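You operate a simulated robot arm through the tools that you are given. There is no shell and no other tool. Be economical: measure what you need, move in short steps, check, and stop when the job is done.

Carry out the task below with a simulated robot arm. There is one attempt and no reset: what you move stays moved.

TASK
Put the yellow scrubber on the top of the folding counter away on the white table. Then open the narrow drawer, take the air freshener and leave it in the inside of the narrow drawer and shut the drawer again. Then take the peg tin on the top of the folding counter and put it away on the oak table. Keep to this order. Set down upright: peg tin.

Only the result counts: the job must be done as asked and must still hold three seconds after the hand-in. Knocking over, shifting, dropping, spilling or breaking anything else fails it.

THE ROBOT
A 6-joint arm with a fingered hand on a trunk, on a base that drives. Base frame: it is fixed to the floor where the robot stands at the start and does not move with it; the origin is under the middle of the robot, x ahead of it, y to its left, z up; the surface under the hand at the start is at about z = 900. Readings come in mm, degrees, newtons and seconds.
With the tool pointing down near the work surface it reaches from about 360 to 820 mm from the robot's upright axis, wherever it stands. Its first joint turns from -115.0 to 115.0 degrees. Places, roughly: inside of the narrow drawer [600, -800, 700]; narrow drawer [500, -800, 800]; oak table [600, -2400, 800]; white table [-5400, -2600, 800]. Payload 4 kg.
The TCP is the grasp point between the finger pads, 26 mm short of the fingertips. In the tool frame z runs along the fingers and y along their closing line. Largest opening 164 mm; the body of the gripper starts 73 mm behind the TCP. The gripper is a hand of 5 fingers: y runs from the thumb to the fingers, the wrist lies at [0, 0, -239] in the tool frame, and closing takes about 1.5 s.
Orientation is that of the tool frame in the base frame, as [roll, pitch, yaw] about the fixed x, y, z axes, in that order (R = Rz(yaw) Ry(pitch) Rx(roll)). With the fingers straight down and closing along the base's y, the tool's x points along the base's -x, its y along +y and its z along -z.

THE INTERFACE
- The arm moves only by the tool jog_arm. Its argument "plan" is a list of rows, each a list of 7 numbers: the turn, a rotation vector about the tool's x, y, z in units of 180 degrees (1.0 is 180 degrees), then the shift along the tool's x, y, z in units of 100 mm (1.0 is 100 mm), then the gripper command, from -1 (fully open) to 1 (shut), values between in proportion. In form: [[rx, ry, rz, tx, ty, tz, grip], ...]. A call has 1 to 12 rows; each row is the pose to reach, as a shift and turn from the pose commanded when the call began, along the tool's axes at that moment. A call with a number of a shift or a turn outside -1 to 1 is refused whole. Each row takes 0.2 s and may step no farther than 50 mm and 8.6 degrees from the row before; otherwise, or with a gripper value out of range, the whole call is refused. A pose out of reach is approached as far as the arm can. The call stops where the force on the tool passes 40 N (or 10 N more than at its start, if that is more) or the arm is blocked; 0.2 s more then pass. The fingers move at their own pace (about 45 mm/s each) and stop on an object; they squeeze with about 25 N. The grip force told is the motor's: it shows also when the fingers shut on nothing. Time passes only in rows, and 0.2 s behind the last, so rows that repeat a pose let the fingers close. The reply holds the time, the measured pose of the TCP, the force on the tool along the base axes, the opening and the grip force, in the units named above and with some noise, with the torque about the TCP (base axes, N m) and any sound that the robot's microphone picked up, and new pictures: "pictures" is both (left out), scene, wrist or none.
- Cameras (640 x 400 px; columns grow to the right, rows downward): "scene" is now at [-2.2, 134.3, 1723.8]; the picture's right is [-0.66, -0.75, 0.00], its down [-0.57, 0.50, -0.65] and it looks along [0.49, -0.43, -0.76] (base axes); focal length 272 px, centre (320, 200). "wrist" rides on the gripper at [50, -70, -94] in the tool frame; the picture's right is [0.81, 0.59, 0.00], its down [-0.43, 0.60, -0.68] and it looks along [-0.40, 0.55, 0.74] (tool axes); focal length 270 px, centre (320, 200). There is no depth. A picture from a camera that has moved, and an enlarged one, comes with that camera's place and axes in the base frame and with its lens.
- raise_lower(by): slides the trunk up (or, below 0, down) by that many mm; the arm and the scene camera ride with it, the base frame stays. It gives what a move gives, with no picture.
- roll_base(legs): drives the robot by 1 to 6 legs, each [ahead, left, turn to the left] in mm, mm and degrees, along the robot's own axes; the way and the turn of a leg run together, so that a leg with both is an arc; at most 1500 mm and 180 degrees a leg. The arm and the cameras ride along, it lands a little off, and it stops where it bumps. It gives what a move gives, and a new picture of the scene camera.
- preshape(shape): the hand has 5 fingers and takes this shape, open, in about a second: jaw (thumb against the fingers, like two jaws); tri (thumb and two fingers); tip (a fingertip pinch); poke (one finger out to press); point (the index stretched); flat (the hand flat); cup (the hand cupped); fist (a fist). The gripper value then closes the fingers along that shape, each until it touches; the sizes above hold for jaw. It gives what a move gives, with no picture.
- head_to(pan, tilt): turns the head with the scene camera to pan (to the left, within 155 degrees either way) and tilt (down, from -29 to 69), counted from straight ahead of the robot. It gives what a move gives, and a new picture of the scene camera.
- close_up(camera, box): a new picture of the part [left, top, right, bottom] of that camera's present view, enlarged. It takes no simulated time.
- hand_in(): hands the job in; it is judged then, once.

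Work in short steps. Places have to be worked out from the pictures, the camera data and where the tool is seen: move nearer, look again, correct. Check each grasp and each placing, and mend what went wrong. You have 165 turns and 260 pictures in all, those below and enlarged ones among them. Open the gripper and draw the arm clear of the work before you hand the job in, unless the task says otherwise; then end with one line.

The tools are called after "Emit:" as name(argument=value, ...) on one line, values as JSON. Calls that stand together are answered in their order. jog_arm: Moves the arm, as the interface text tells. Its arguments: {"type":"object","properties":{"plan":{"type":"array","items":{"type":"array","items":{"type":"number"}}},"pictures":{"type":"string","enum":["both","scene","wrist","none"]}},"required":["plan"]} The other tools are called the same way: raise_lower (by) slides the trunk up or down; preshape (shape) gives the hand a shape; roll_base (legs) drives the base; head_to (pan, tilt) turns the head that bears the scene camera; close_up (camera, box) takes an enlarged picture of a part of a camera's view; hand_in () hands the job in.

At the start:

```text
time_s: 0.0
tcp_pos: [491.2, -340.9, 1224.5]
ee_rot: [-179.9, 0.0, 179.9]
ft_force: [0.6, 1.2, -0.3]
moment: [0.0, 0.01, -0.03]
finger_gap: 163.9
grasp_force: 0.1
shape: jaw
trunk travel left (down, up): [-775.0, 215.0]
robot x, y, heading: [-1.1, -6.6, -0.0]
head pan, tilt: [-41.4, 49.1]
```

scene: 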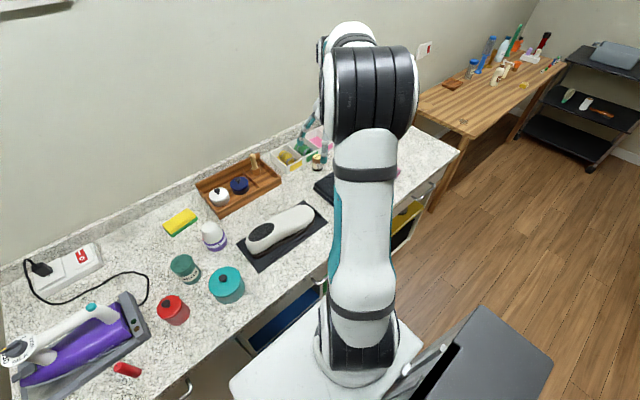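
wrist: 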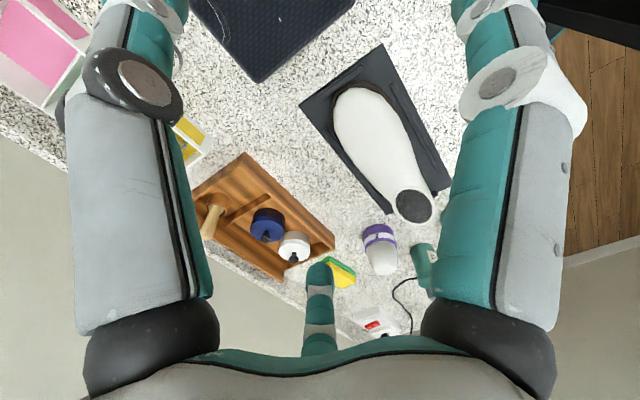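

The scene shows the counter with several jars and the yellow scrubber at about (778, 131). I'll zoom in to identify the items.

Emit:
close_up(camera="scene", box=[130, 130, 350, 330])

Emit:
head_to(pan=-75, tilt=40)

```text
2.00 times, centred on (240, 230) of scene
camera zoom: at [-2.2, 134.3, 1723.8], right [-0.66, -0.75, 0.0], down [-0.57, 0.5, -0.65], along [0.49, -0.43, -0.76], focal length 543 px, centre (480, 140)
```

zoom: 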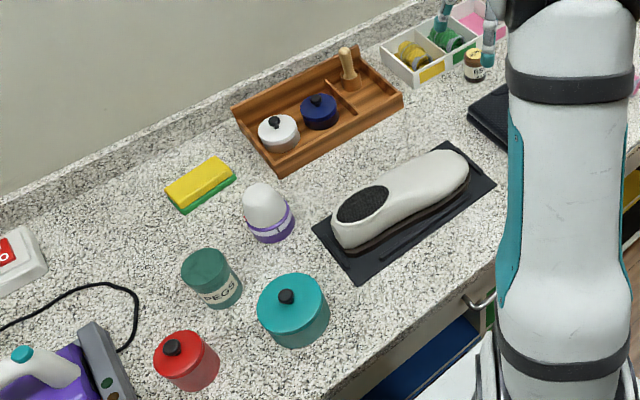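

```text
time_s: 1.0
tcp_pos: [490.9, -341.1, 1226.3]
ee_rot: [-180.0, 0.0, 179.9]
ft_force: [-0.4, -0.5, -0.2]
moment: [-0.01, -0.02, -0.01]
finger_gap: 163.8
grasp_force: 0.0
shape: jaw
trunk travel left (down, up): [-775.0, 215.0]
robot x, y, heading: [0.8, -1.2, 0.0]
head pan, tilt: [-75.0, 40.0]
camera scene: at [-38.5, 103.6, 1736.9], right [-0.97, -0.26, 0.0], down [-0.17, 0.62, -0.77], along [0.2, -0.74, -0.64], focal length 272 px, centre (320, 200)
```

scene: 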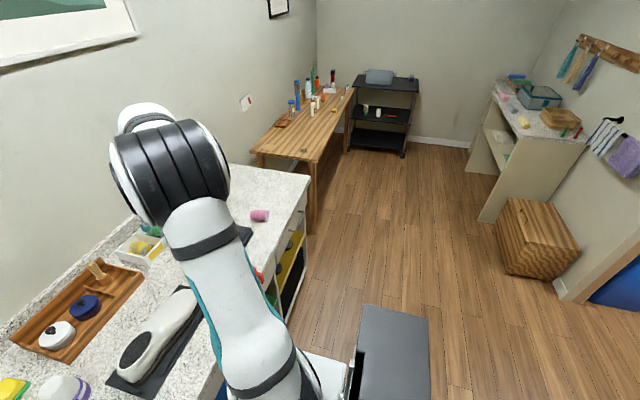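

The PEGS jar is the green one; the air freshener is the white/purple cone. Now look toward the white table (behind right).

Emit:
head_to(pan=-120, tilt=15)

Emit:
head_to(pan=-155, tilt=15)

Emit:
head_to(pan=120, tilt=15)

```text
time_s: 2.1
tcp_pos: [490.5, -341.3, 1225.0]
ee_rot: [179.9, 0.0, 179.9]
ft_force: [-0.3, 0.5, 0.0]
moment: [0.0, 0.01, 0.01]
finger_gap: 163.9
grasp_force: 0.1
shape: jaw
trunk travel left (down, up): [-775.0, 215.0]
robot x, y, heading: [0.2, -3.2, -0.1]
head pan, tilt: [-120.0, 15.0]
camera scene: at [-107.2, 104.8, 1776.4], right [-0.87, 0.5, 0.0], down [0.13, 0.22, -0.97], along [-0.48, -0.84, -0.26], focal length 272 px, centre (320, 200)
```

scene: 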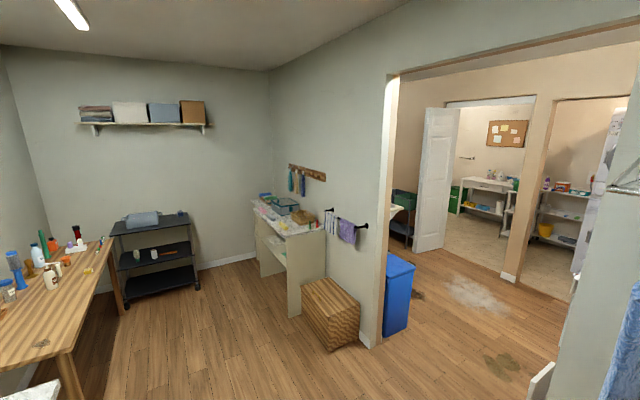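

```text
time_s: 3.1
tcp_pos: [491.1, -341.3, 1225.0]
ee_rot: [-180.0, 0.0, 180.0]
ft_force: [-0.1, -0.5, 0.0]
moment: [0.0, 0.0, -0.06]
finger_gap: 163.7
grasp_force: 0.0
shape: jaw
trunk travel left (down, up): [-775.0, 215.0]
robot x, y, heading: [0.8, 0.4, -0.1]
head pan, tilt: [-154.7, 15.0]
camera scene: at [-145.0, 145.7, 1776.4], right [-0.43, 0.9, 0.0], down [0.23, 0.11, -0.97], along [-0.87, -0.41, -0.26], focal length 272 px, centre (320, 200)
```

scene: 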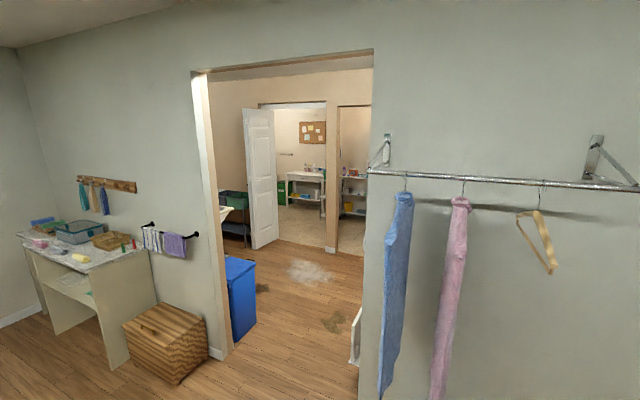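

```text
time_s: 6.9
tcp_pos: [491.6, -341.7, 1224.9]
ee_rot: [180.0, 0.0, 179.9]
ft_force: [0.0, 0.2, 1.2]
moment: [-0.02, 0.01, -0.01]
finger_gap: 163.8
grasp_force: 0.2
shape: jaw
trunk travel left (down, up): [-775.0, 215.0]
robot x, y, heading: [-3.6, -2.0, 0.1]
head pan, tilt: [120.0, 15.0]
camera scene: at [-107.3, 266.6, 1776.4], right [0.87, 0.5, 0.0], down [0.13, -0.22, -0.97], along [-0.48, 0.84, -0.26], focal length 272 px, centre (320, 200)
```

scene: 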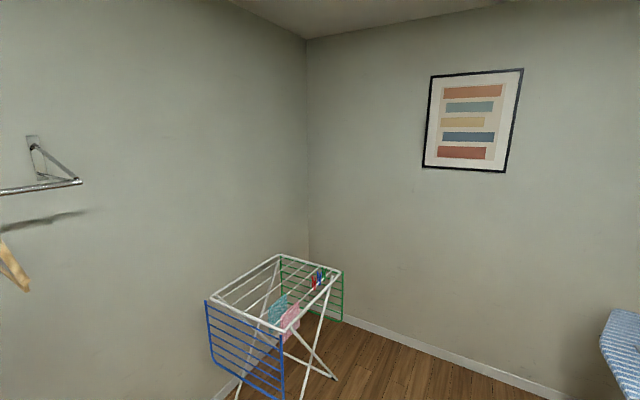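

White table is in the third room through two doorways. First the scrubber, at about (775, 129) with its long side along y: I shift the base left so it is straight ahead, and look.

Emit:
roll_base(legs=[[0, 130, 0]])

Emit:
head_to(pan=-20, tilt=50)

```text
time_s: 8.2
tcp_pos: [491.2, -209.5, 1225.2]
ee_rot: [-179.8, 0.0, 179.9]
ft_force: [-1.3, 1.2, 0.6]
moment: [-0.04, 0.03, -0.03]
finger_gap: 164.0
grasp_force: 0.1
shape: jaw
trunk travel left (down, up): [-775.0, 215.0]
robot x, y, heading: [0.6, 130.2, -0.2]
head pan, tilt: [120.0, 15.0]
camera scene: at [-107.2, 400.0, 1776.1], right [0.87, 0.5, 0.0], down [0.13, -0.23, -0.97], along [-0.48, 0.84, -0.26], focal length 272 px, centre (320, 200)
```

scene: 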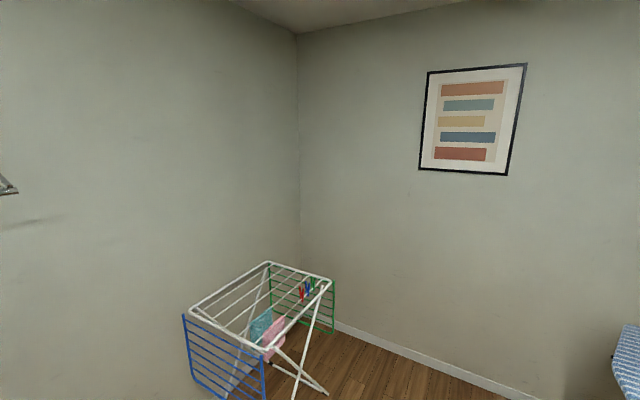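

```text
time_s: 10.4
tcp_pos: [490.9, -209.3, 1225.1]
ee_rot: [179.9, 0.0, 179.9]
ft_force: [0.6, 0.9, -0.1]
moment: [0.03, -0.01, -0.02]
finger_gap: 163.8
grasp_force: 0.0
shape: jaw
trunk travel left (down, up): [-775.0, 215.0]
robot x, y, heading: [-2.5, 132.9, -0.1]
head pan, tilt: [-20.0, 50.0]
camera scene: at [11.9, 290.8, 1722.7], right [-0.34, -0.94, 0.0], down [-0.72, 0.26, -0.64], along [0.6, -0.22, -0.77], focal length 272 px, centre (320, 200)
```

scene: 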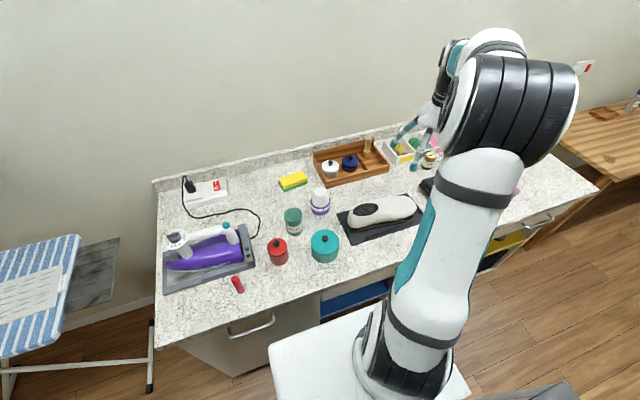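

Hand is high and clear. I swing it toward above the scrubber while turning 90° so the fingers close along x (the short side).

Emit:
jog_arm(plan=[[0, 0, 0.0417, -0.083, 0.083, 0, -1], [0, 0, 0.0833, -0.167, 0.167, 0, -1], [0, 0, 0.125, -0.25, 0.25, 0, -1], [0, 0, 0.1667, -0.333, 0.333, 0, -1], [0, 0, 0.2083, -0.417, 0.417, 0, -1], [0, 0, 0.25, -0.5, 0.5, 0, -1], [0, 0, 0.2917, -0.583, 0.583, 0, -1], [0, 0, 0.3333, -0.667, 0.667, 0, -1], [0, 0, 0.375, -0.75, 0.75, 0, -1], [0, 0, 0.4167, -0.833, 0.833, 0, -1], [0, 0, 0.4583, -0.917, 0.917, 0, -1], [0, 0, 0.5, -1, 1, 0, -1]], pictures="none")

```text
time_s: 13.0
tcp_pos: [591.1, -109.1, 1224.6]
ee_rot: [-179.9, 0.0, 89.8]
ft_force: [-0.5, 0.7, 0.7]
moment: [0.01, -0.02, -0.01]
finger_gap: 163.8
grasp_force: 0.1
shape: jaw
trunk travel left (down, up): [-775.0, 215.0]
robot x, y, heading: [-2.2, 134.2, 0.3]
head pan, tilt: [-20.0, 50.0]
```

Turned well. Now move over the scrubber: tool x is base +y, tool y is base +x.

Emit:
jog_arm(plan=[[0, 0, 0, 0.3, 0.25, 0.2, -1], [0, 0, 0, 0.65, 0.5, 0.4, -1], [0, 0, 0, 1.0, 0.75, 0.6, -1]], pictures="none")

Emit:
jog_arm(plan=[[0, 0, 0, 0.3, 0.25, 0.2, -1], [0, 0, 0, 0.65, 0.5, 0.4, -1], [0, 0, 0, 1.0, 0.75, 0.6, -1]], pictures="both")

```text
time_s: 13.8
tcp_pos: [667.9, -9.2, 1163.2]
ee_rot: [-179.9, 0.2, 90.0]
ft_force: [0.2, -1.1, -0.4]
moment: [-0.03, 0.01, 0.03]
finger_gap: 164.0
grasp_force: 0.0
shape: jaw
trunk travel left (down, up): [-775.0, 215.0]
robot x, y, heading: [-2.9, 130.5, 0.3]
head pan, tilt: [-20.0, 50.0]
```

```text
time_s: 14.6
tcp_pos: [744.3, 90.6, 1102.7]
ee_rot: [-180.0, 0.0, 89.8]
ft_force: [-0.9, 1.3, -0.4]
moment: [-0.03, 0.04, -0.01]
finger_gap: 163.8
grasp_force: 0.0
shape: jaw
trunk travel left (down, up): [-775.0, 215.0]
robot x, y, heading: [-4.5, 132.6, 0.2]
head pan, tilt: [-20.0, 50.0]
camera scene: at [14.0, 292.0, 1722.6], right [-0.34, -0.94, 0.0], down [-0.72, 0.26, -0.64], along [0.6, -0.22, -0.77], focal length 272 px, centre (320, 200)
camera wrist: at [674.3, 142.4, 1197.5], right [0.59, 0.81, 0.0], down [0.6, -0.43, 0.68], along [0.55, -0.4, -0.74], focal length 270 px, centre (320, 200)
```

scene: 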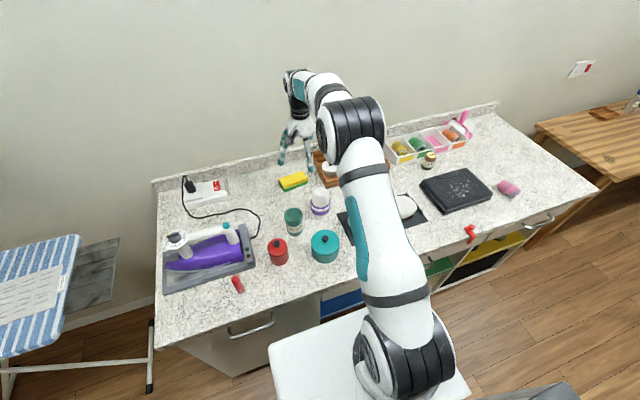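
wrist: 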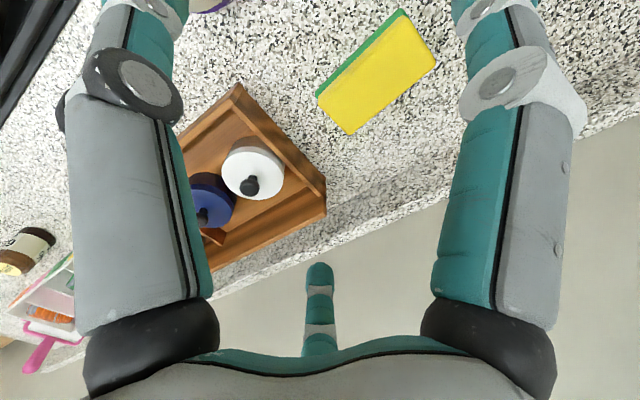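

Wrist view puts the scrubber centre at (777, 133), tilted ~8°. Move above and rotate by 8°, then descend to about z 1000.

Emit:
jog_arm(plan=[[0, 0, -0.02, 0.21, 0.17, 0.2, -1], [0, 0, -0.043, 0.42, 0.33, 0.5, -1], [0, 0, -0.043, 0.42, 0.33, 0.95, -1]], pictures="wrist")

```text
time_s: 15.4
tcp_pos: [777.0, 131.5, 1007.7]
ee_rot: [179.9, 0.1, 97.7]
ft_force: [-0.3, 0.1, 0.5]
moment: [-0.02, 0.0, 0.0]
finger_gap: 163.9
grasp_force: 0.0
shape: jaw
trunk travel left (down, up): [-775.0, 215.0]
robot x, y, heading: [-2.6, 130.9, 0.2]
head pan, tilt: [-20.0, 50.0]
camera wrist: at [701.1, 173.0, 1102.7], right [0.47, 0.88, 0.0], down [0.65, -0.35, 0.68], along [0.6, -0.32, -0.74], focal length 270 px, centre (320, 200)
```

wrist: 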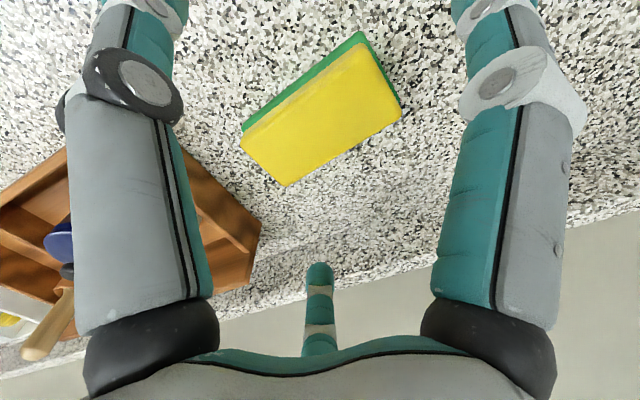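

Scrubber sits under the TCP line as expected. Let me see the hand from the head camera before going down.

Emit:
close_up(camera="scene", box=[240, 60, 400, 220])

```text
2.50 times, centred on (320, 140) of scene
camera zoom: at [13.1, 290.8, 1722.7], right [-0.34, -0.94, 0.0], down [-0.72, 0.26, -0.64], along [0.6, -0.22, -0.77], focal length 679 px, centre (320, 350)
```

zoom: 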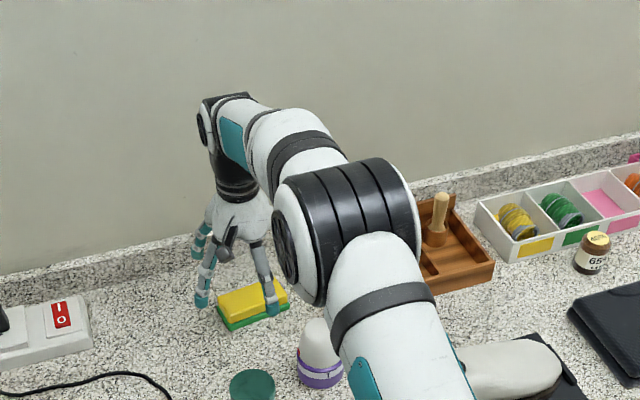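

The hand seems to have fingers arranged around; I'll check how it closes in the air before descending.

Emit:
jog_arm(plan=[[0, 0, 0, 0, 0, 0, 0], [0, 0, 0, 0, 0, 0, 0], [0, 0, 0, 0, 0, 0, 0], [0, 0, 0, 0, 0, 0, 0], [0, 0, 0, 0, 0, 0, 0]], pictures="wrist")

Emit:
close_up(camera="scene", box=[260, 90, 340, 170])

```text
time_s: 16.6
tcp_pos: [775.8, 131.2, 1009.5]
ee_rot: [-180.0, 0.0, 97.8]
ft_force: [0.0, 0.7, -0.3]
moment: [0.01, -0.02, -0.01]
finger_gap: 82.5
grasp_force: 0.1
shape: jaw
trunk travel left (down, up): [-775.0, 215.0]
robot x, y, heading: [-2.1, 131.0, -0.1]
head pan, tilt: [-20.0, 50.0]
camera wrist: at [700.3, 173.0, 1103.3], right [0.47, 0.88, 0.0], down [0.65, -0.35, 0.68], along [0.6, -0.32, -0.74], focal length 270 px, centre (320, 200)
```

wrist: 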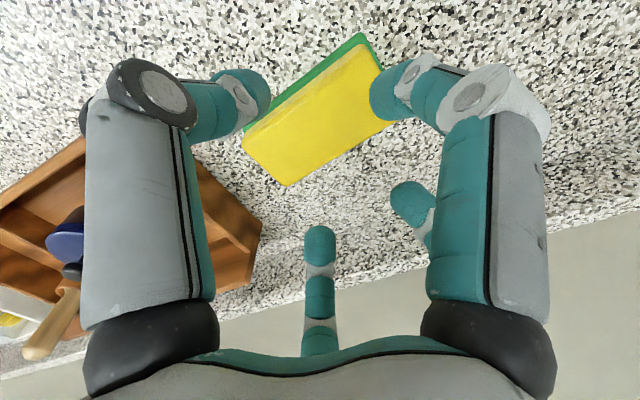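

```text
5.00 times, centred on (300, 130) of scene
camera zoom: at [12.0, 290.9, 1722.7], right [-0.34, -0.94, 0.0], down [-0.72, 0.26, -0.64], along [0.6, -0.22, -0.77], focal length 1358 px, centre (420, 550)
```

zoom: 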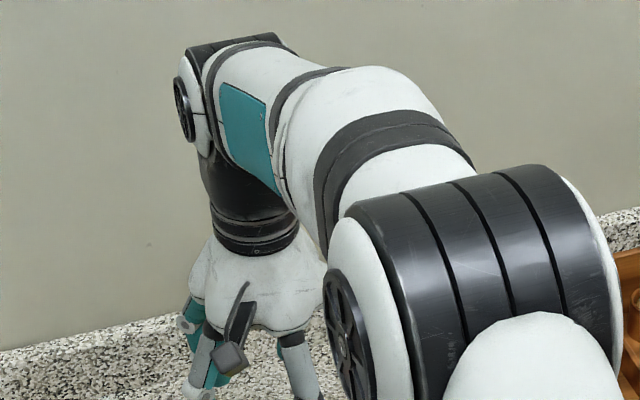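

The digits close radially around the TCP, which suits the sponge. Reopen and descend to about z 933, with fingertips just above the counter.

Emit:
jog_arm(plan=[[0, 0, 0, 0, 0, 0, -1], [0, 0, 0, 0, 0, 0, -1], [0, 0, 0, 0, 0, 0, -1], [0, 0, 0, 0, 0, 0, -1], [0, 0, 0, 0, 0, 0.25, -1], [0, 0, 0, 0, 0, 0.5, -1], [0, 0, 0, 0, 0, 0.65, -1], [0, 0, 0, 0, 0, 0.76, -1]], pictures="wrist")

```text
time_s: 18.4
tcp_pos: [774.8, 130.5, 932.8]
ee_rot: [180.0, -0.1, 97.7]
ft_force: [-0.3, 0.6, -0.2]
moment: [-0.02, 0.0, 0.0]
finger_gap: 163.9
grasp_force: 0.1
shape: jaw
trunk travel left (down, up): [-775.0, 215.0]
robot x, y, heading: [1.9, 131.3, -0.1]
head pan, tilt: [-20.0, 50.0]
camera wrist: at [699.0, 172.7, 1027.3], right [0.47, 0.88, 0.0], down [0.65, -0.35, 0.68], along [0.6, -0.32, -0.74], focal length 270 px, centre (320, 200)
```

wrist: 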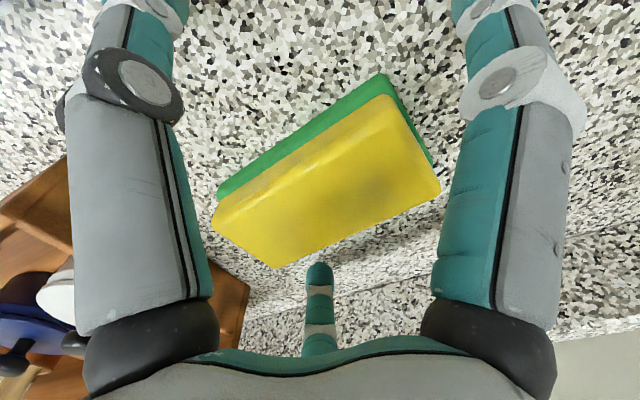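

No contact with the counter and the scrubber is centred. Close the hand.

Emit:
jog_arm(plan=[[0, 0, 0, 0, 0, 0, 1], [0, 0, 0, 0, 0, 0, 1], [0, 0, 0, 0, 0, 0, 1], [0, 0, 0, 0, 0, 0, 1], [0, 0, 0, 0, 0, 0, 1], [0, 0, 0, 0, 0, 0, 1], [0, 0, 0, 0, 0, 0, 1], [0, 0, 0, 0, 0, 0, 1], [0, 0, 0, 0, 0, 0, 1]], pictures="wrist")

```text
time_s: 20.4
tcp_pos: [774.9, 131.0, 933.9]
ee_rot: [180.0, 0.0, 97.7]
ft_force: [1.8, 0.1, 10.0]
moment: [0.02, -0.3, 0.0]
finger_gap: 68.7
grasp_force: 24.7
shape: jaw
trunk travel left (down, up): [-775.0, 215.0]
robot x, y, heading: [2.1, 131.4, -0.1]
head pan, tilt: [-20.0, 50.0]
camera wrist: at [698.7, 172.7, 1028.8], right [0.47, 0.88, 0.0], down [0.65, -0.35, 0.68], along [0.6, -0.32, -0.73], focal length 270 px, centre (320, 200)
```

wrist: 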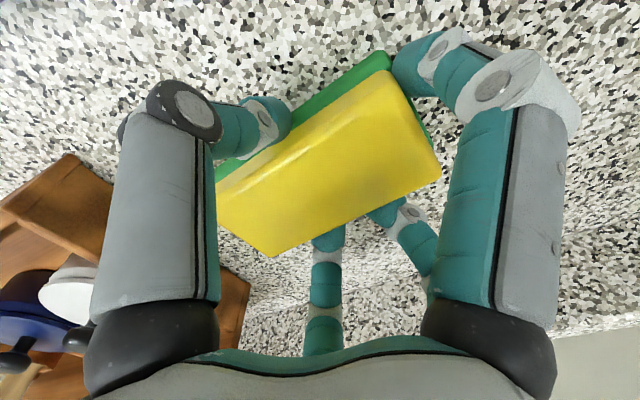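

Gap 68.7 mm with 25 N force: gripped. Lift straight up by 100 mm and check.

Emit:
jog_arm(plan=[[0, 0, 0, 0, 0, -0.15, 1], [0, 0, 0, 0, 0, -0.4, 1], [0, 0, 0, 0, 0, -0.7, 1], [0, 0, 0, 0, 0, -1, 1]], pictures="wrist")

```text
time_s: 21.4
tcp_pos: [774.1, 131.3, 1034.2]
ee_rot: [179.9, 0.0, 97.6]
ft_force: [-0.3, -0.6, -0.5]
moment: [0.02, -0.01, 0.0]
finger_gap: 66.0
grasp_force: 24.8
shape: jaw
trunk travel left (down, up): [-775.0, 215.0]
robot x, y, heading: [-3.2, 128.3, 0.2]
head pan, tilt: [-20.0, 50.0]
camera wrist: at [698.5, 173.0, 1128.2], right [0.47, 0.88, 0.0], down [0.65, -0.35, 0.68], along [0.6, -0.32, -0.74], focal length 270 px, centre (320, 200)
```

wrist: 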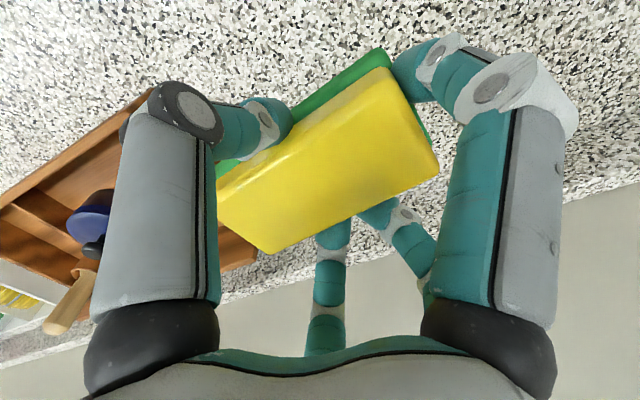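

Scrubber is held. Raise and retract the arm close to the robot for driving.

Emit:
jog_arm(plan=[[0, 0, 0, 0.04, -0.33, -0.33, 1], [0, 0, 0, 0.09, -0.66, -0.66, 1], [0, 0, 0, 0.13, -1, -1, 1]], pictures="none")

Emit:
jog_arm(plan=[[0, 0, 0, 0.04, -0.33, -0.2, 1], [0, 0, 0, 0.09, -0.66, -0.4, 1], [0, 0, 0, 0.13, -1, -0.6, 1]], pictures="none")

Emit:
jog_arm(plan=[[0, 0, 0, 0.04, -0.33, 0, 1], [0, 0, 0, 0.09, -0.66, 0, 1], [0, 0, 0, 0.13, -1, 0, 1]], pictures="scene")

Emit:
head_to(pan=-155, tilt=35)

```text
time_s: 22.2
tcp_pos: [671.0, 132.4, 1135.4]
ee_rot: [179.9, 0.0, 97.7]
ft_force: [0.2, -0.4, -0.1]
moment: [-0.03, -0.03, -0.05]
finger_gap: 66.0
grasp_force: 25.3
shape: jaw
trunk travel left (down, up): [-775.0, 215.0]
robot x, y, heading: [1.0, 131.1, -0.2]
head pan, tilt: [-20.0, 50.0]
```

```text
time_s: 23.0
tcp_pos: [570.6, 131.9, 1195.2]
ee_rot: [179.8, 0.1, 97.7]
ft_force: [0.2, 0.3, -0.7]
moment: [0.04, -0.03, 0.04]
finger_gap: 66.2
grasp_force: 24.8
shape: jaw
trunk travel left (down, up): [-775.0, 215.0]
robot x, y, heading: [-1.2, 132.6, -0.0]
head pan, tilt: [-20.0, 50.0]
```

```text
time_s: 23.8
tcp_pos: [470.3, 131.5, 1195.6]
ee_rot: [179.9, 0.0, 97.8]
ft_force: [-0.7, -0.7, -0.9]
moment: [0.0, -0.03, 0.0]
finger_gap: 65.8
grasp_force: 25.7
shape: jaw
trunk travel left (down, up): [-775.0, 215.0]
robot x, y, heading: [-2.7, 134.3, -0.0]
head pan, tilt: [-20.0, 50.0]
camera scene: at [9.6, 290.8, 1722.7], right [-0.34, -0.94, 0.0], down [-0.72, 0.26, -0.64], along [0.6, -0.22, -0.77], focal length 272 px, centre (320, 200)
```

scene: 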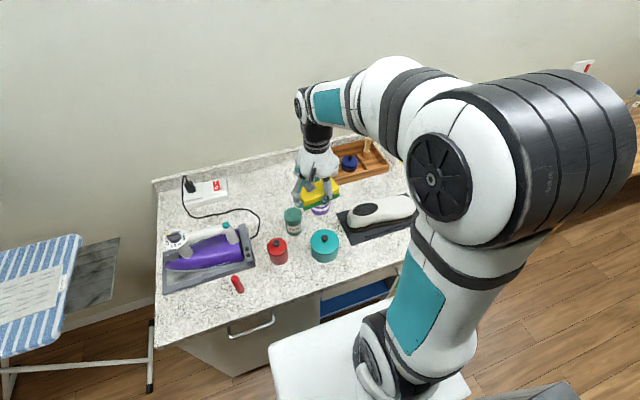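

```text
time_s: 26.0
tcp_pos: [472.6, 131.3, 1194.7]
ee_rot: [-179.9, 0.0, 97.8]
ft_force: [-0.4, -0.6, -0.9]
moment: [-0.03, -0.01, -0.02]
finger_gap: 66.0
grasp_force: 25.2
shape: jaw
trunk travel left (down, up): [-775.0, 215.0]
robot x, y, heading: [-2.3, 129.1, -0.3]
head pan, tilt: [-154.7, 35.0]
camera scene: at [-140.1, 279.5, 1744.4], right [-0.43, 0.9, 0.0], down [0.52, 0.25, -0.82], along [-0.74, -0.35, -0.57], focal length 272 px, centre (320, 200)
```

scene: 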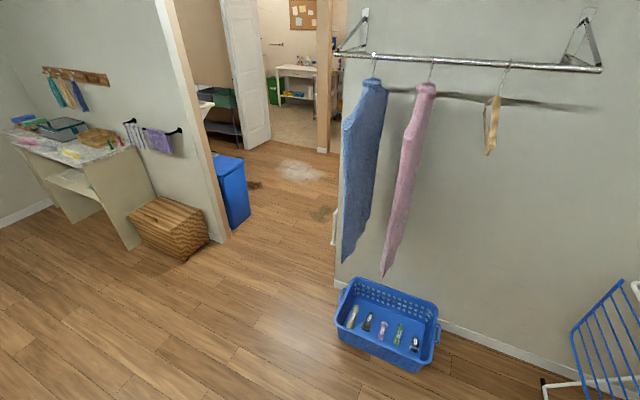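

Doorway to the next room spans y≈-1280…-180 at x≈-1430. Before driving, check the grey box beside the robot.

Emit:
head_to(pan=-110, tilt=60)

```text
time_s: 27.1
tcp_pos: [473.6, 130.9, 1195.1]
ee_rot: [180.0, -0.1, 97.7]
ft_force: [-0.2, -0.5, -0.7]
moment: [-0.01, 0.01, -0.03]
finger_gap: 65.8
grasp_force: 25.3
shape: jaw
trunk travel left (down, up): [-775.0, 215.0]
robot x, y, heading: [1.7, 133.5, 0.2]
head pan, tilt: [-110.0, 60.0]
camera scene: at [-83.4, 254.6, 1710.2], right [-0.94, 0.34, 0.0], down [0.3, 0.81, -0.5], along [-0.17, -0.47, -0.87], focal length 272 px, centre (320, 200)
```

scene: 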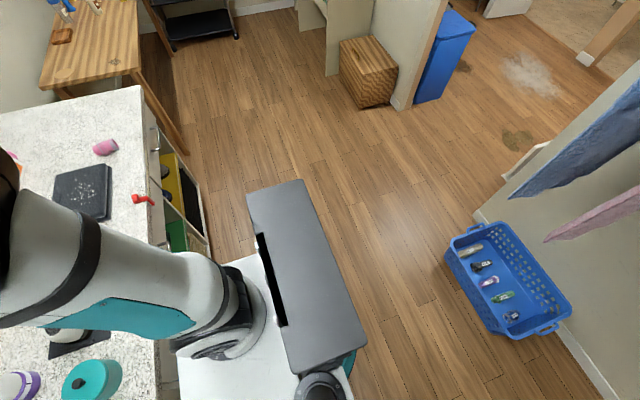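

It belongs to the robot. Drive: back off, turn right to -135°, then approach the doorway and look.

Emit:
roll_base(legs=[[-250, 0, 0], [0, 0, -135], [1200, 0, 0], [0, 0, -30]])

Emit:
head_to(pan=5, tilt=30)

```text
time_s: 41.6
tcp_pos: [-1540.8, -867.6, 1194.8]
ee_rot: [180.0, 0.0, -66.2]
ft_force: [-0.7, 0.7, 0.0]
moment: [0.0, 0.02, 0.02]
finger_gap: 65.5
grasp_force: 23.9
shape: jaw
trunk travel left (down, up): [-775.0, 215.0]
robot x, y, heading: [-1085.9, -734.1, -164.0]
head pan, tilt: [-110.0, 60.0]
camera scene: at [-972.6, -832.2, 1710.1], right [1.0, -0.07, 0.0], down [-0.06, -0.86, -0.5], along [0.03, 0.5, -0.87], focal length 272 px, centre (320, 200)
```

scene: 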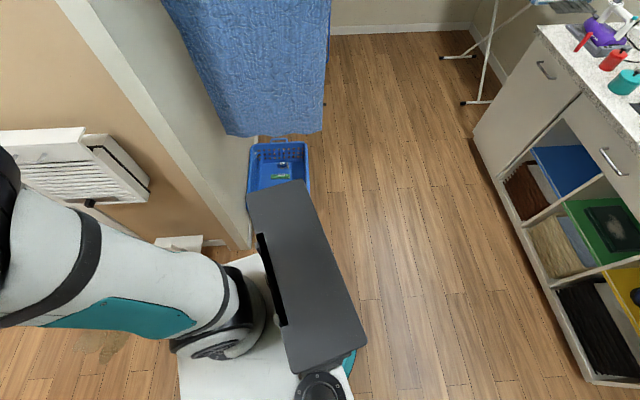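

```text
time_s: 43.6
tcp_pos: [-1539.8, -868.4, 1194.0]
ee_rot: [180.0, 0.0, -66.1]
ft_force: [0.9, 0.5, -1.1]
moment: [0.0, 0.01, -0.02]
finger_gap: 65.7
grasp_force: 25.2
shape: jaw
trunk travel left (down, up): [-775.0, 215.0]
robot x, y, heading: [-1085.8, -737.3, -163.9]
head pan, tilt: [5.0, 30.0]
camera scene: at [-1061.4, -931.3, 1752.2], right [-0.36, 0.93, 0.0], down [0.47, 0.18, -0.87], along [-0.81, -0.31, -0.5], focal length 272 px, centre (320, 200)
```

scene: 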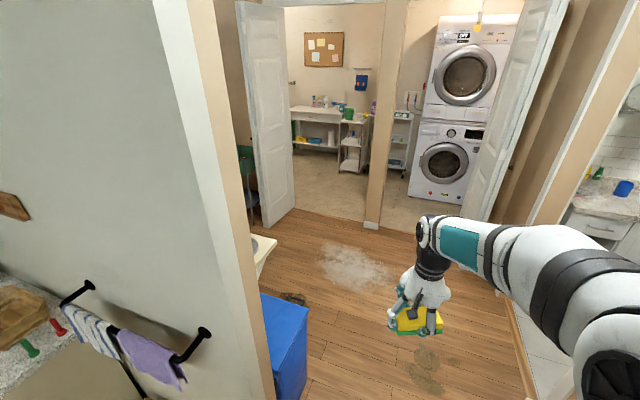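

I see doorway 2 at x≈-3600 between y≈-2230 and -1300, and the white table beyond. Drive through doorway 1, then sidestep left in the middle room to y≈-1765.

Emit:
roll_base(legs=[[0, 0, -8], [1230, 0, 0], [0, 0, -8], [600, 850, 0]])

```text
time_s: 56.0
tcp_pos: [-3369.3, -1780.6, 1196.0]
ee_rot: [180.0, 0.1, -81.7]
ft_force: [1.0, -0.4, -1.3]
moment: [-0.01, 0.0, 0.01]
finger_gap: 65.6
grasp_force: 24.3
shape: jaw
trunk travel left (down, up): [-775.0, 215.0]
robot x, y, heading: [-2898.4, -1774.9, -179.3]
head pan, tilt: [5.0, 30.0]
camera scene: at [-2925.4, -1969.3, 1752.1], right [-0.1, 1.0, 0.0], down [0.5, 0.05, -0.87], along [-0.86, -0.08, -0.5], focal length 272 px, centre (320, 200)
```

scene: 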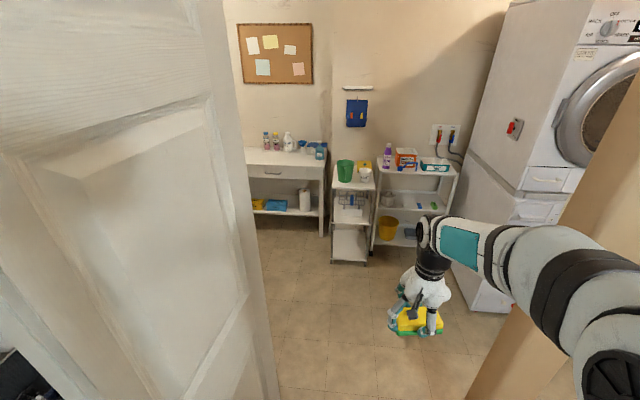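

Aligned with doorway 2. Drive straight through into the table room, then look left at the table.

Emit:
roll_base(legs=[[1400, -20, 0]])

Emit:
head_to(pan=35, tilt=35)

```text
time_s: 63.0
tcp_pos: [-4757.9, -1783.4, 1195.2]
ee_rot: [180.0, 0.0, -81.3]
ft_force: [-0.6, -0.7, -1.2]
moment: [0.01, -0.01, 0.0]
finger_gap: 65.7
grasp_force: 25.0
shape: jaw
trunk travel left (down, up): [-775.0, 215.0]
robot x, y, heading: [-4285.6, -1773.9, -179.0]
head pan, tilt: [5.0, 30.0]
camera scene: at [-4313.5, -1968.4, 1752.2], right [-0.1, 0.99, 0.0], down [0.5, 0.05, -0.87], along [-0.86, -0.09, -0.5], focal length 272 px, centre (320, 200)
```

scene: 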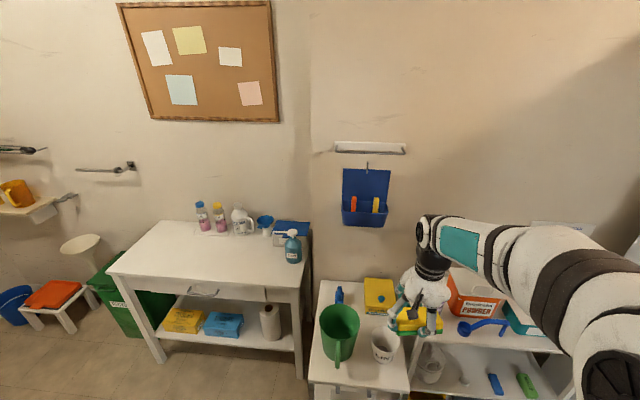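

```text
time_s: 63.9
tcp_pos: [-4757.4, -1783.2, 1193.8]
ee_rot: [-179.9, 0.0, -81.3]
ft_force: [-0.5, 0.1, -1.1]
moment: [0.02, 0.0, 0.02]
finger_gap: 65.7
grasp_force: 25.1
shape: jaw
trunk travel left (down, up): [-775.0, 215.0]
robot x, y, heading: [-4289.1, -1772.7, -178.9]
head pan, tilt: [35.0, 35.0]
camera scene: at [-4294.5, -2010.7, 1744.4], right [-0.59, 0.81, 0.0], down [0.46, 0.34, -0.82], along [-0.66, -0.48, -0.57], focal length 272 px, centre (320, 200)
```

scene: 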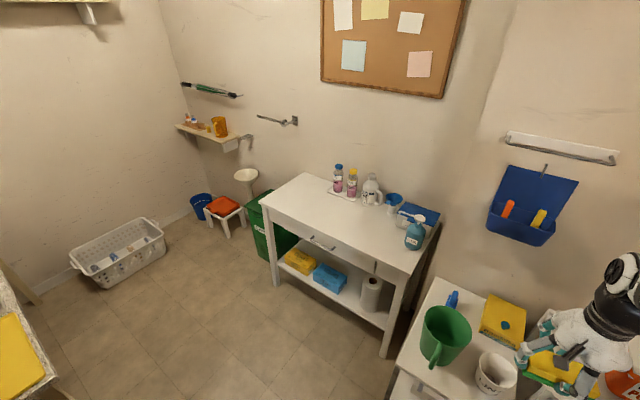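

Table top is about x -5610…-5170, y -3080…-2170, z≈790; its front middle is empty. Aim for (-5310, -2750): move the base to about (-4710, -2750).

Emit:
roll_base(legs=[[0, 0, -1], [200, 650, 0], [220, 320, 0]])

Emit:
head_to(pan=0, tilt=50)

```text
time_s: 70.0
tcp_pos: [-5173.8, -2751.3, 1194.4]
ee_rot: [180.0, 0.1, -81.8]
ft_force: [-1.8, 0.0, -0.6]
moment: [0.0, -0.01, 0.0]
finger_gap: 65.8
grasp_force: 24.9
shape: jaw
trunk travel left (down, up): [-775.0, 215.0]
robot x, y, heading: [-4699.3, -2745.3, -179.3]
head pan, tilt: [35.0, 35.0]
camera scene: at [-4713.0, -2983.0, 1744.3], right [-0.58, 0.81, 0.0], down [0.47, 0.33, -0.82], along [-0.67, -0.48, -0.57], focal length 272 px, centre (320, 200)
```

scene: 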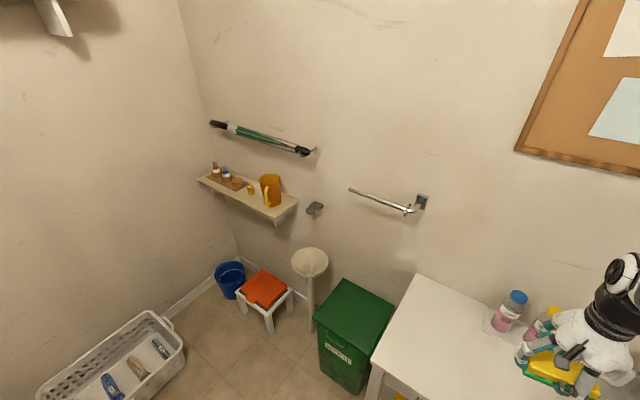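

```text
time_s: 71.0
tcp_pos: [-5174.1, -2750.4, 1194.0]
ee_rot: [179.9, -0.1, -81.9]
ft_force: [0.4, -0.6, 0.6]
moment: [-0.03, 0.0, 0.01]
finger_gap: 65.5
grasp_force: 25.1
shape: jaw
trunk travel left (down, up): [-775.0, 215.0]
robot x, y, heading: [-4702.6, -2746.3, -179.5]
head pan, tilt: [0.0, 50.0]
camera scene: at [-4717.7, -2931.6, 1722.7], right [-0.01, 1.0, 0.0], down [0.77, 0.01, -0.64], along [-0.64, -0.01, -0.77], focal length 272 px, centre (320, 200)
```

scene: 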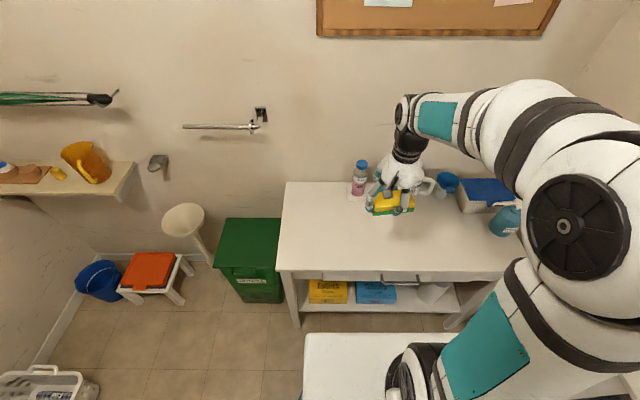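

Spot at (-5290, -2750) is clear. Lower the trunk 100 mm, then move ahead and begin descending.

Emit:
raise_lower(by=-100)

Emit:
jog_arm(plan=[[0, 0, 0, -0.05, 0.33, 0.25, 1], [0, 0, 0, -0.1, 0.66, 0.5, 1], [0, 0, 0, -0.16, 1.0, 0.8, 1], [0, 0, 0, -0.16, 1.0, 1.0, 1]], pictures="both")

```text
time_s: 72.4
tcp_pos: [-5174.3, -2749.5, 1094.7]
ee_rot: [180.0, 0.0, -81.8]
ft_force: [-0.8, -0.1, -0.3]
moment: [0.0, 0.05, 0.01]
finger_gap: 65.8
grasp_force: 25.0
shape: jaw
trunk travel left (down, up): [-675.0, 315.0]
robot x, y, heading: [-4701.6, -2750.6, -179.8]
head pan, tilt: [0.0, 50.0]
```

```text
time_s: 73.4
tcp_pos: [-5276.4, -2747.1, 993.7]
ee_rot: [-180.0, 0.0, -81.9]
ft_force: [-0.1, 0.4, -1.0]
moment: [0.0, 0.0, 0.02]
finger_gap: 65.6
grasp_force: 24.8
shape: jaw
trunk travel left (down, up): [-675.0, 315.0]
robot x, y, heading: [-4700.4, -2745.7, -179.8]
head pan, tilt: [0.0, 50.0]
camera scene: at [-4717.6, -2931.6, 1622.7], right [-0.01, 1.0, 0.0], down [0.77, 0.01, -0.64], along [-0.64, -0.01, -0.77], focal length 272 px, centre (320, 200)
camera wrist: at [-5199.7, -2788.3, 1088.4], right [-0.47, -0.88, 0.0], down [-0.65, 0.34, 0.68], along [-0.6, 0.32, -0.74], focal length 270 px, centre (320, 200)
```

scene: 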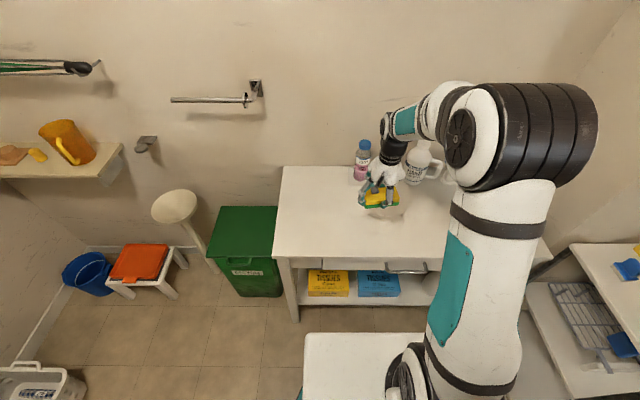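
wrist: 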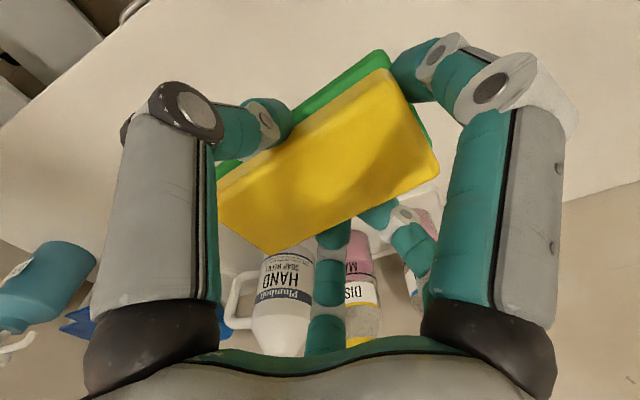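

Clear of bottles. Descend to about z 855 first.

Emit:
jog_arm(plan=[[0, 0, 0, 0, 0, 0.4, 1], [0, 0, 0, 0, 0, 0.8, 1], [0, 0, 0, 0, 0, 1.0, 1]], pictures="none")

Emit:
jog_arm(plan=[[0, 0, 0, 0, 0, 0.3, 1], [0, 0, 0, 0, 0, 0.4, 1], [0, 0, 0, 0, 0, 0.45, 1]], pictures="both")

```text
time_s: 74.2
tcp_pos: [-5275.1, -2748.8, 894.5]
ee_rot: [180.0, 0.0, -81.8]
ft_force: [-0.5, 0.6, -0.4]
moment: [-0.01, -0.01, 0.01]
finger_gap: 65.8
grasp_force: 25.4
shape: jaw
trunk travel left (down, up): [-675.0, 315.0]
robot x, y, heading: [-4700.4, -2745.8, -179.3]
head pan, tilt: [0.0, 50.0]
```

```text
time_s: 75.0
tcp_pos: [-5275.0, -2747.8, 849.9]
ee_rot: [-180.0, 0.0, -81.8]
ft_force: [-0.1, 0.5, -0.9]
moment: [0.01, 0.01, 0.01]
finger_gap: 65.8
grasp_force: 25.6
shape: jaw
trunk travel left (down, up): [-675.0, 315.0]
robot x, y, heading: [-4700.0, -2748.6, -179.5]
head pan, tilt: [0.0, 50.0]
camera scene: at [-4717.8, -2931.6, 1622.7], right [-0.01, 1.0, 0.0], down [0.77, 0.01, -0.64], along [-0.64, -0.01, -0.77], focal length 272 px, centre (320, 200)
camera wrist: at [-5199.0, -2788.4, 943.8], right [-0.47, -0.88, 0.0], down [-0.65, 0.34, 0.68], along [-0.6, 0.32, -0.74], focal length 270 px, centre (320, 200)
```

scene: 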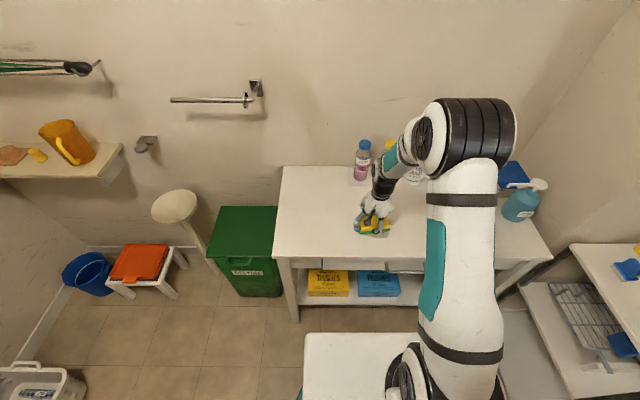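
wrist: 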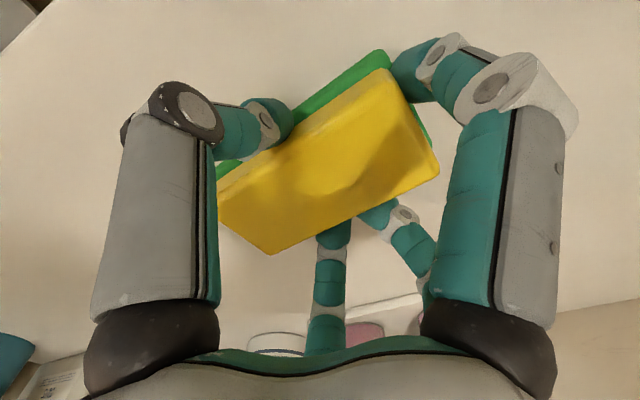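

Hand at z 850, no contact yet. Descend slowly, letting the force stop it.

Emit:
jog_arm(plan=[[0, 0, 0, 0, 0, 0.08, 1], [0, 0, 0, 0, 0, 0.14, 1], [0, 0, 0, 0, 0, 0.18, 1], [0, 0, 0, 0, 0, 0.22, 1], [0, 0, 0, 0, 0, 0.26, 1], [0, 0, 0, 0, 0, 0.29, 1], [0, 0, 0, 0, 0, 0.32, 1]], pictures="none")

```text
time_s: 75.9
tcp_pos: [-5275.5, -2749.0, 834.4]
ee_rot: [179.6, 0.1, -81.8]
ft_force: [8.6, -0.2, 26.0]
moment: [-0.07, -0.67, -0.01]
finger_gap: 65.9
grasp_force: 24.7
shape: jaw
trunk travel left (down, up): [-675.0, 315.0]
robot x, y, heading: [-4701.1, -2746.0, -179.5]
head pan, tilt: [0.0, 50.0]
stopped in row 4: the force on the tool passed its limit at 46 N (the readings are from after the stop); the commanded pose is now the measured one
```

Contact with the table at TCP z 834. Ease up 1.5 mm and open the hand.

Emit:
jog_arm(plan=[[0, 0, 0, 0, 0, -0.015, 1], [0, 0, 0, 0, 0, -0.015, -1], [0, 0, 0, 0, 0, -0.015, -1], [0, 0, 0, 0, 0, -0.015, -1], [0, 0, 0, 0, 0, -0.015, -1], [0, 0, 0, 0, 0, -0.015, -1], [0, 0, 0, 0, 0, -0.015, -1], [0, 0, 0, 0, 0, -0.015, -1], [0, 0, 0, 0, 0, -0.015, -1]], pictures="wrist")

```text
time_s: 77.9
tcp_pos: [-5277.5, -2747.9, 833.9]
ee_rot: [179.7, 0.1, -81.8]
ft_force: [0.1, 0.2, -0.2]
moment: [0.02, 0.01, -0.03]
finger_gap: 164.0
grasp_force: 0.1
shape: jaw
trunk travel left (down, up): [-675.0, 315.0]
robot x, y, heading: [-4697.3, -2745.0, -179.4]
head pan, tilt: [0.0, 50.0]
camera wrist: at [-5200.6, -2788.5, 928.2], right [-0.47, -0.88, 0.0], down [-0.65, 0.34, 0.68], along [-0.6, 0.32, -0.73], focal length 270 px, centre (320, 200)
```

wrist: 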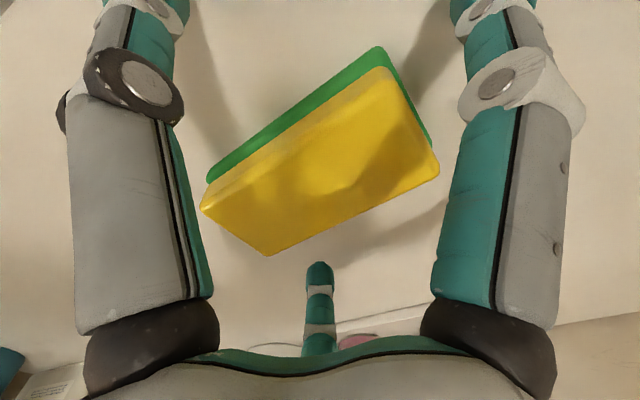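

Released on the table. Raise straight up and retract.

Emit:
jog_arm(plan=[[0, 0, 0, 0, 0, -0.3, -1], [0, 0, 0, 0, 0, -0.65, -1], [0, 0, 0, 0, 0, -1, -1]], pictures="none")

Emit:
jog_arm(plan=[[0, 0, 0, 0, 0, -0.4, -1], [0, 0, 0, 0, 0, -0.8, -1], [0, 0, 0, 0.05, -0.33, -1, -1], [0, 0, 0, 0.1, -0.66, -1, -1], [0, 0, 0, 0.15, -1, -1, -1]], pictures="scene")

Emit:
raise_lower(by=150)

```text
time_s: 78.7
tcp_pos: [-5275.4, -2747.7, 935.1]
ee_rot: [179.8, 0.1, -81.8]
ft_force: [0.1, -0.2, -0.5]
moment: [0.02, 0.0, -0.01]
finger_gap: 163.8
grasp_force: 0.0
shape: jaw
trunk travel left (down, up): [-675.0, 315.0]
robot x, y, heading: [-4700.1, -2745.8, -179.3]
head pan, tilt: [0.0, 50.0]
```

```text
time_s: 79.9
tcp_pos: [-5172.7, -2748.4, 1033.7]
ee_rot: [179.7, 0.2, -81.9]
ft_force: [-0.5, 0.7, 0.5]
moment: [0.02, 0.03, 0.02]
finger_gap: 163.7
grasp_force: 0.1
shape: jaw
trunk travel left (down, up): [-675.0, 315.0]
robot x, y, heading: [-4701.2, -2743.2, -179.6]
head pan, tilt: [0.0, 50.0]
camera scene: at [-4716.5, -2931.6, 1622.7], right [-0.01, 1.0, 0.0], down [0.77, 0.01, -0.64], along [-0.64, -0.01, -0.77], focal length 272 px, centre (320, 200)
```

scene: 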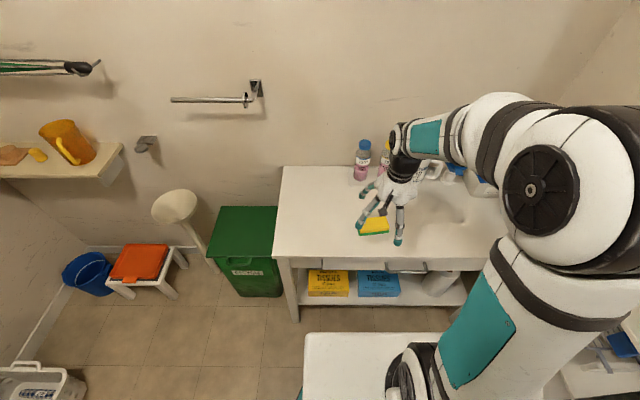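

```text
time_s: 81.7
tcp_pos: [-5173.9, -2748.5, 1185.0]
ee_rot: [179.7, 0.2, -81.8]
ft_force: [-0.5, -0.3, 0.3]
moment: [-0.01, -0.03, 0.0]
finger_gap: 163.9
grasp_force: 0.0
shape: jaw
trunk travel left (down, up): [-825.0, 165.0]
robot x, y, heading: [-4699.5, -2746.6, -179.4]
head pan, tilt: [0.0, 50.0]
```

Scrubber rests on the white table. Reverse along the same path.

Emit:
roll_base(legs=[[-220, -320, 0], [-195, -650, 0], [0, 0, -0.6], [-1400, 0, 0], [-600, -850, 0]])

```text
time_s: 99.3
tcp_pos: [-2774.9, -916.1, 1184.1]
ee_rot: [179.7, 0.1, -82.3]
ft_force: [-0.1, 0.6, 0.5]
moment: [-0.01, -0.02, -0.02]
finger_gap: 164.2
grasp_force: 0.0
shape: jaw
trunk travel left (down, up): [-825.0, 165.0]
robot x, y, heading: [-2303.4, -919.2, -179.9]
head pan, tilt: [0.0, 50.0]
camera scene: at [-2319.0, -1101.9, 1772.7], right [0.0, 1.0, 0.0], down [0.77, 0.0, -0.64], along [-0.64, 0.0, -0.77], focal length 272 px, centre (320, 200)
```

scene: 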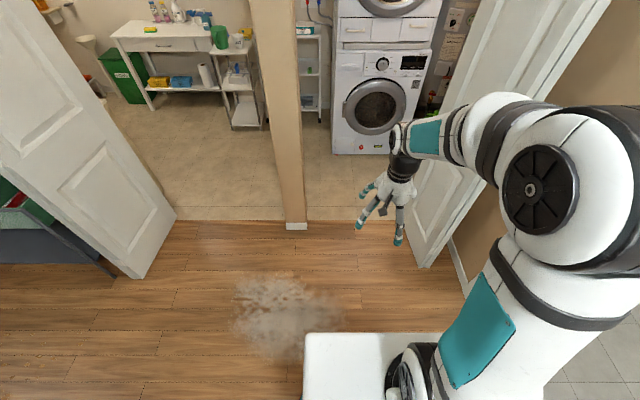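

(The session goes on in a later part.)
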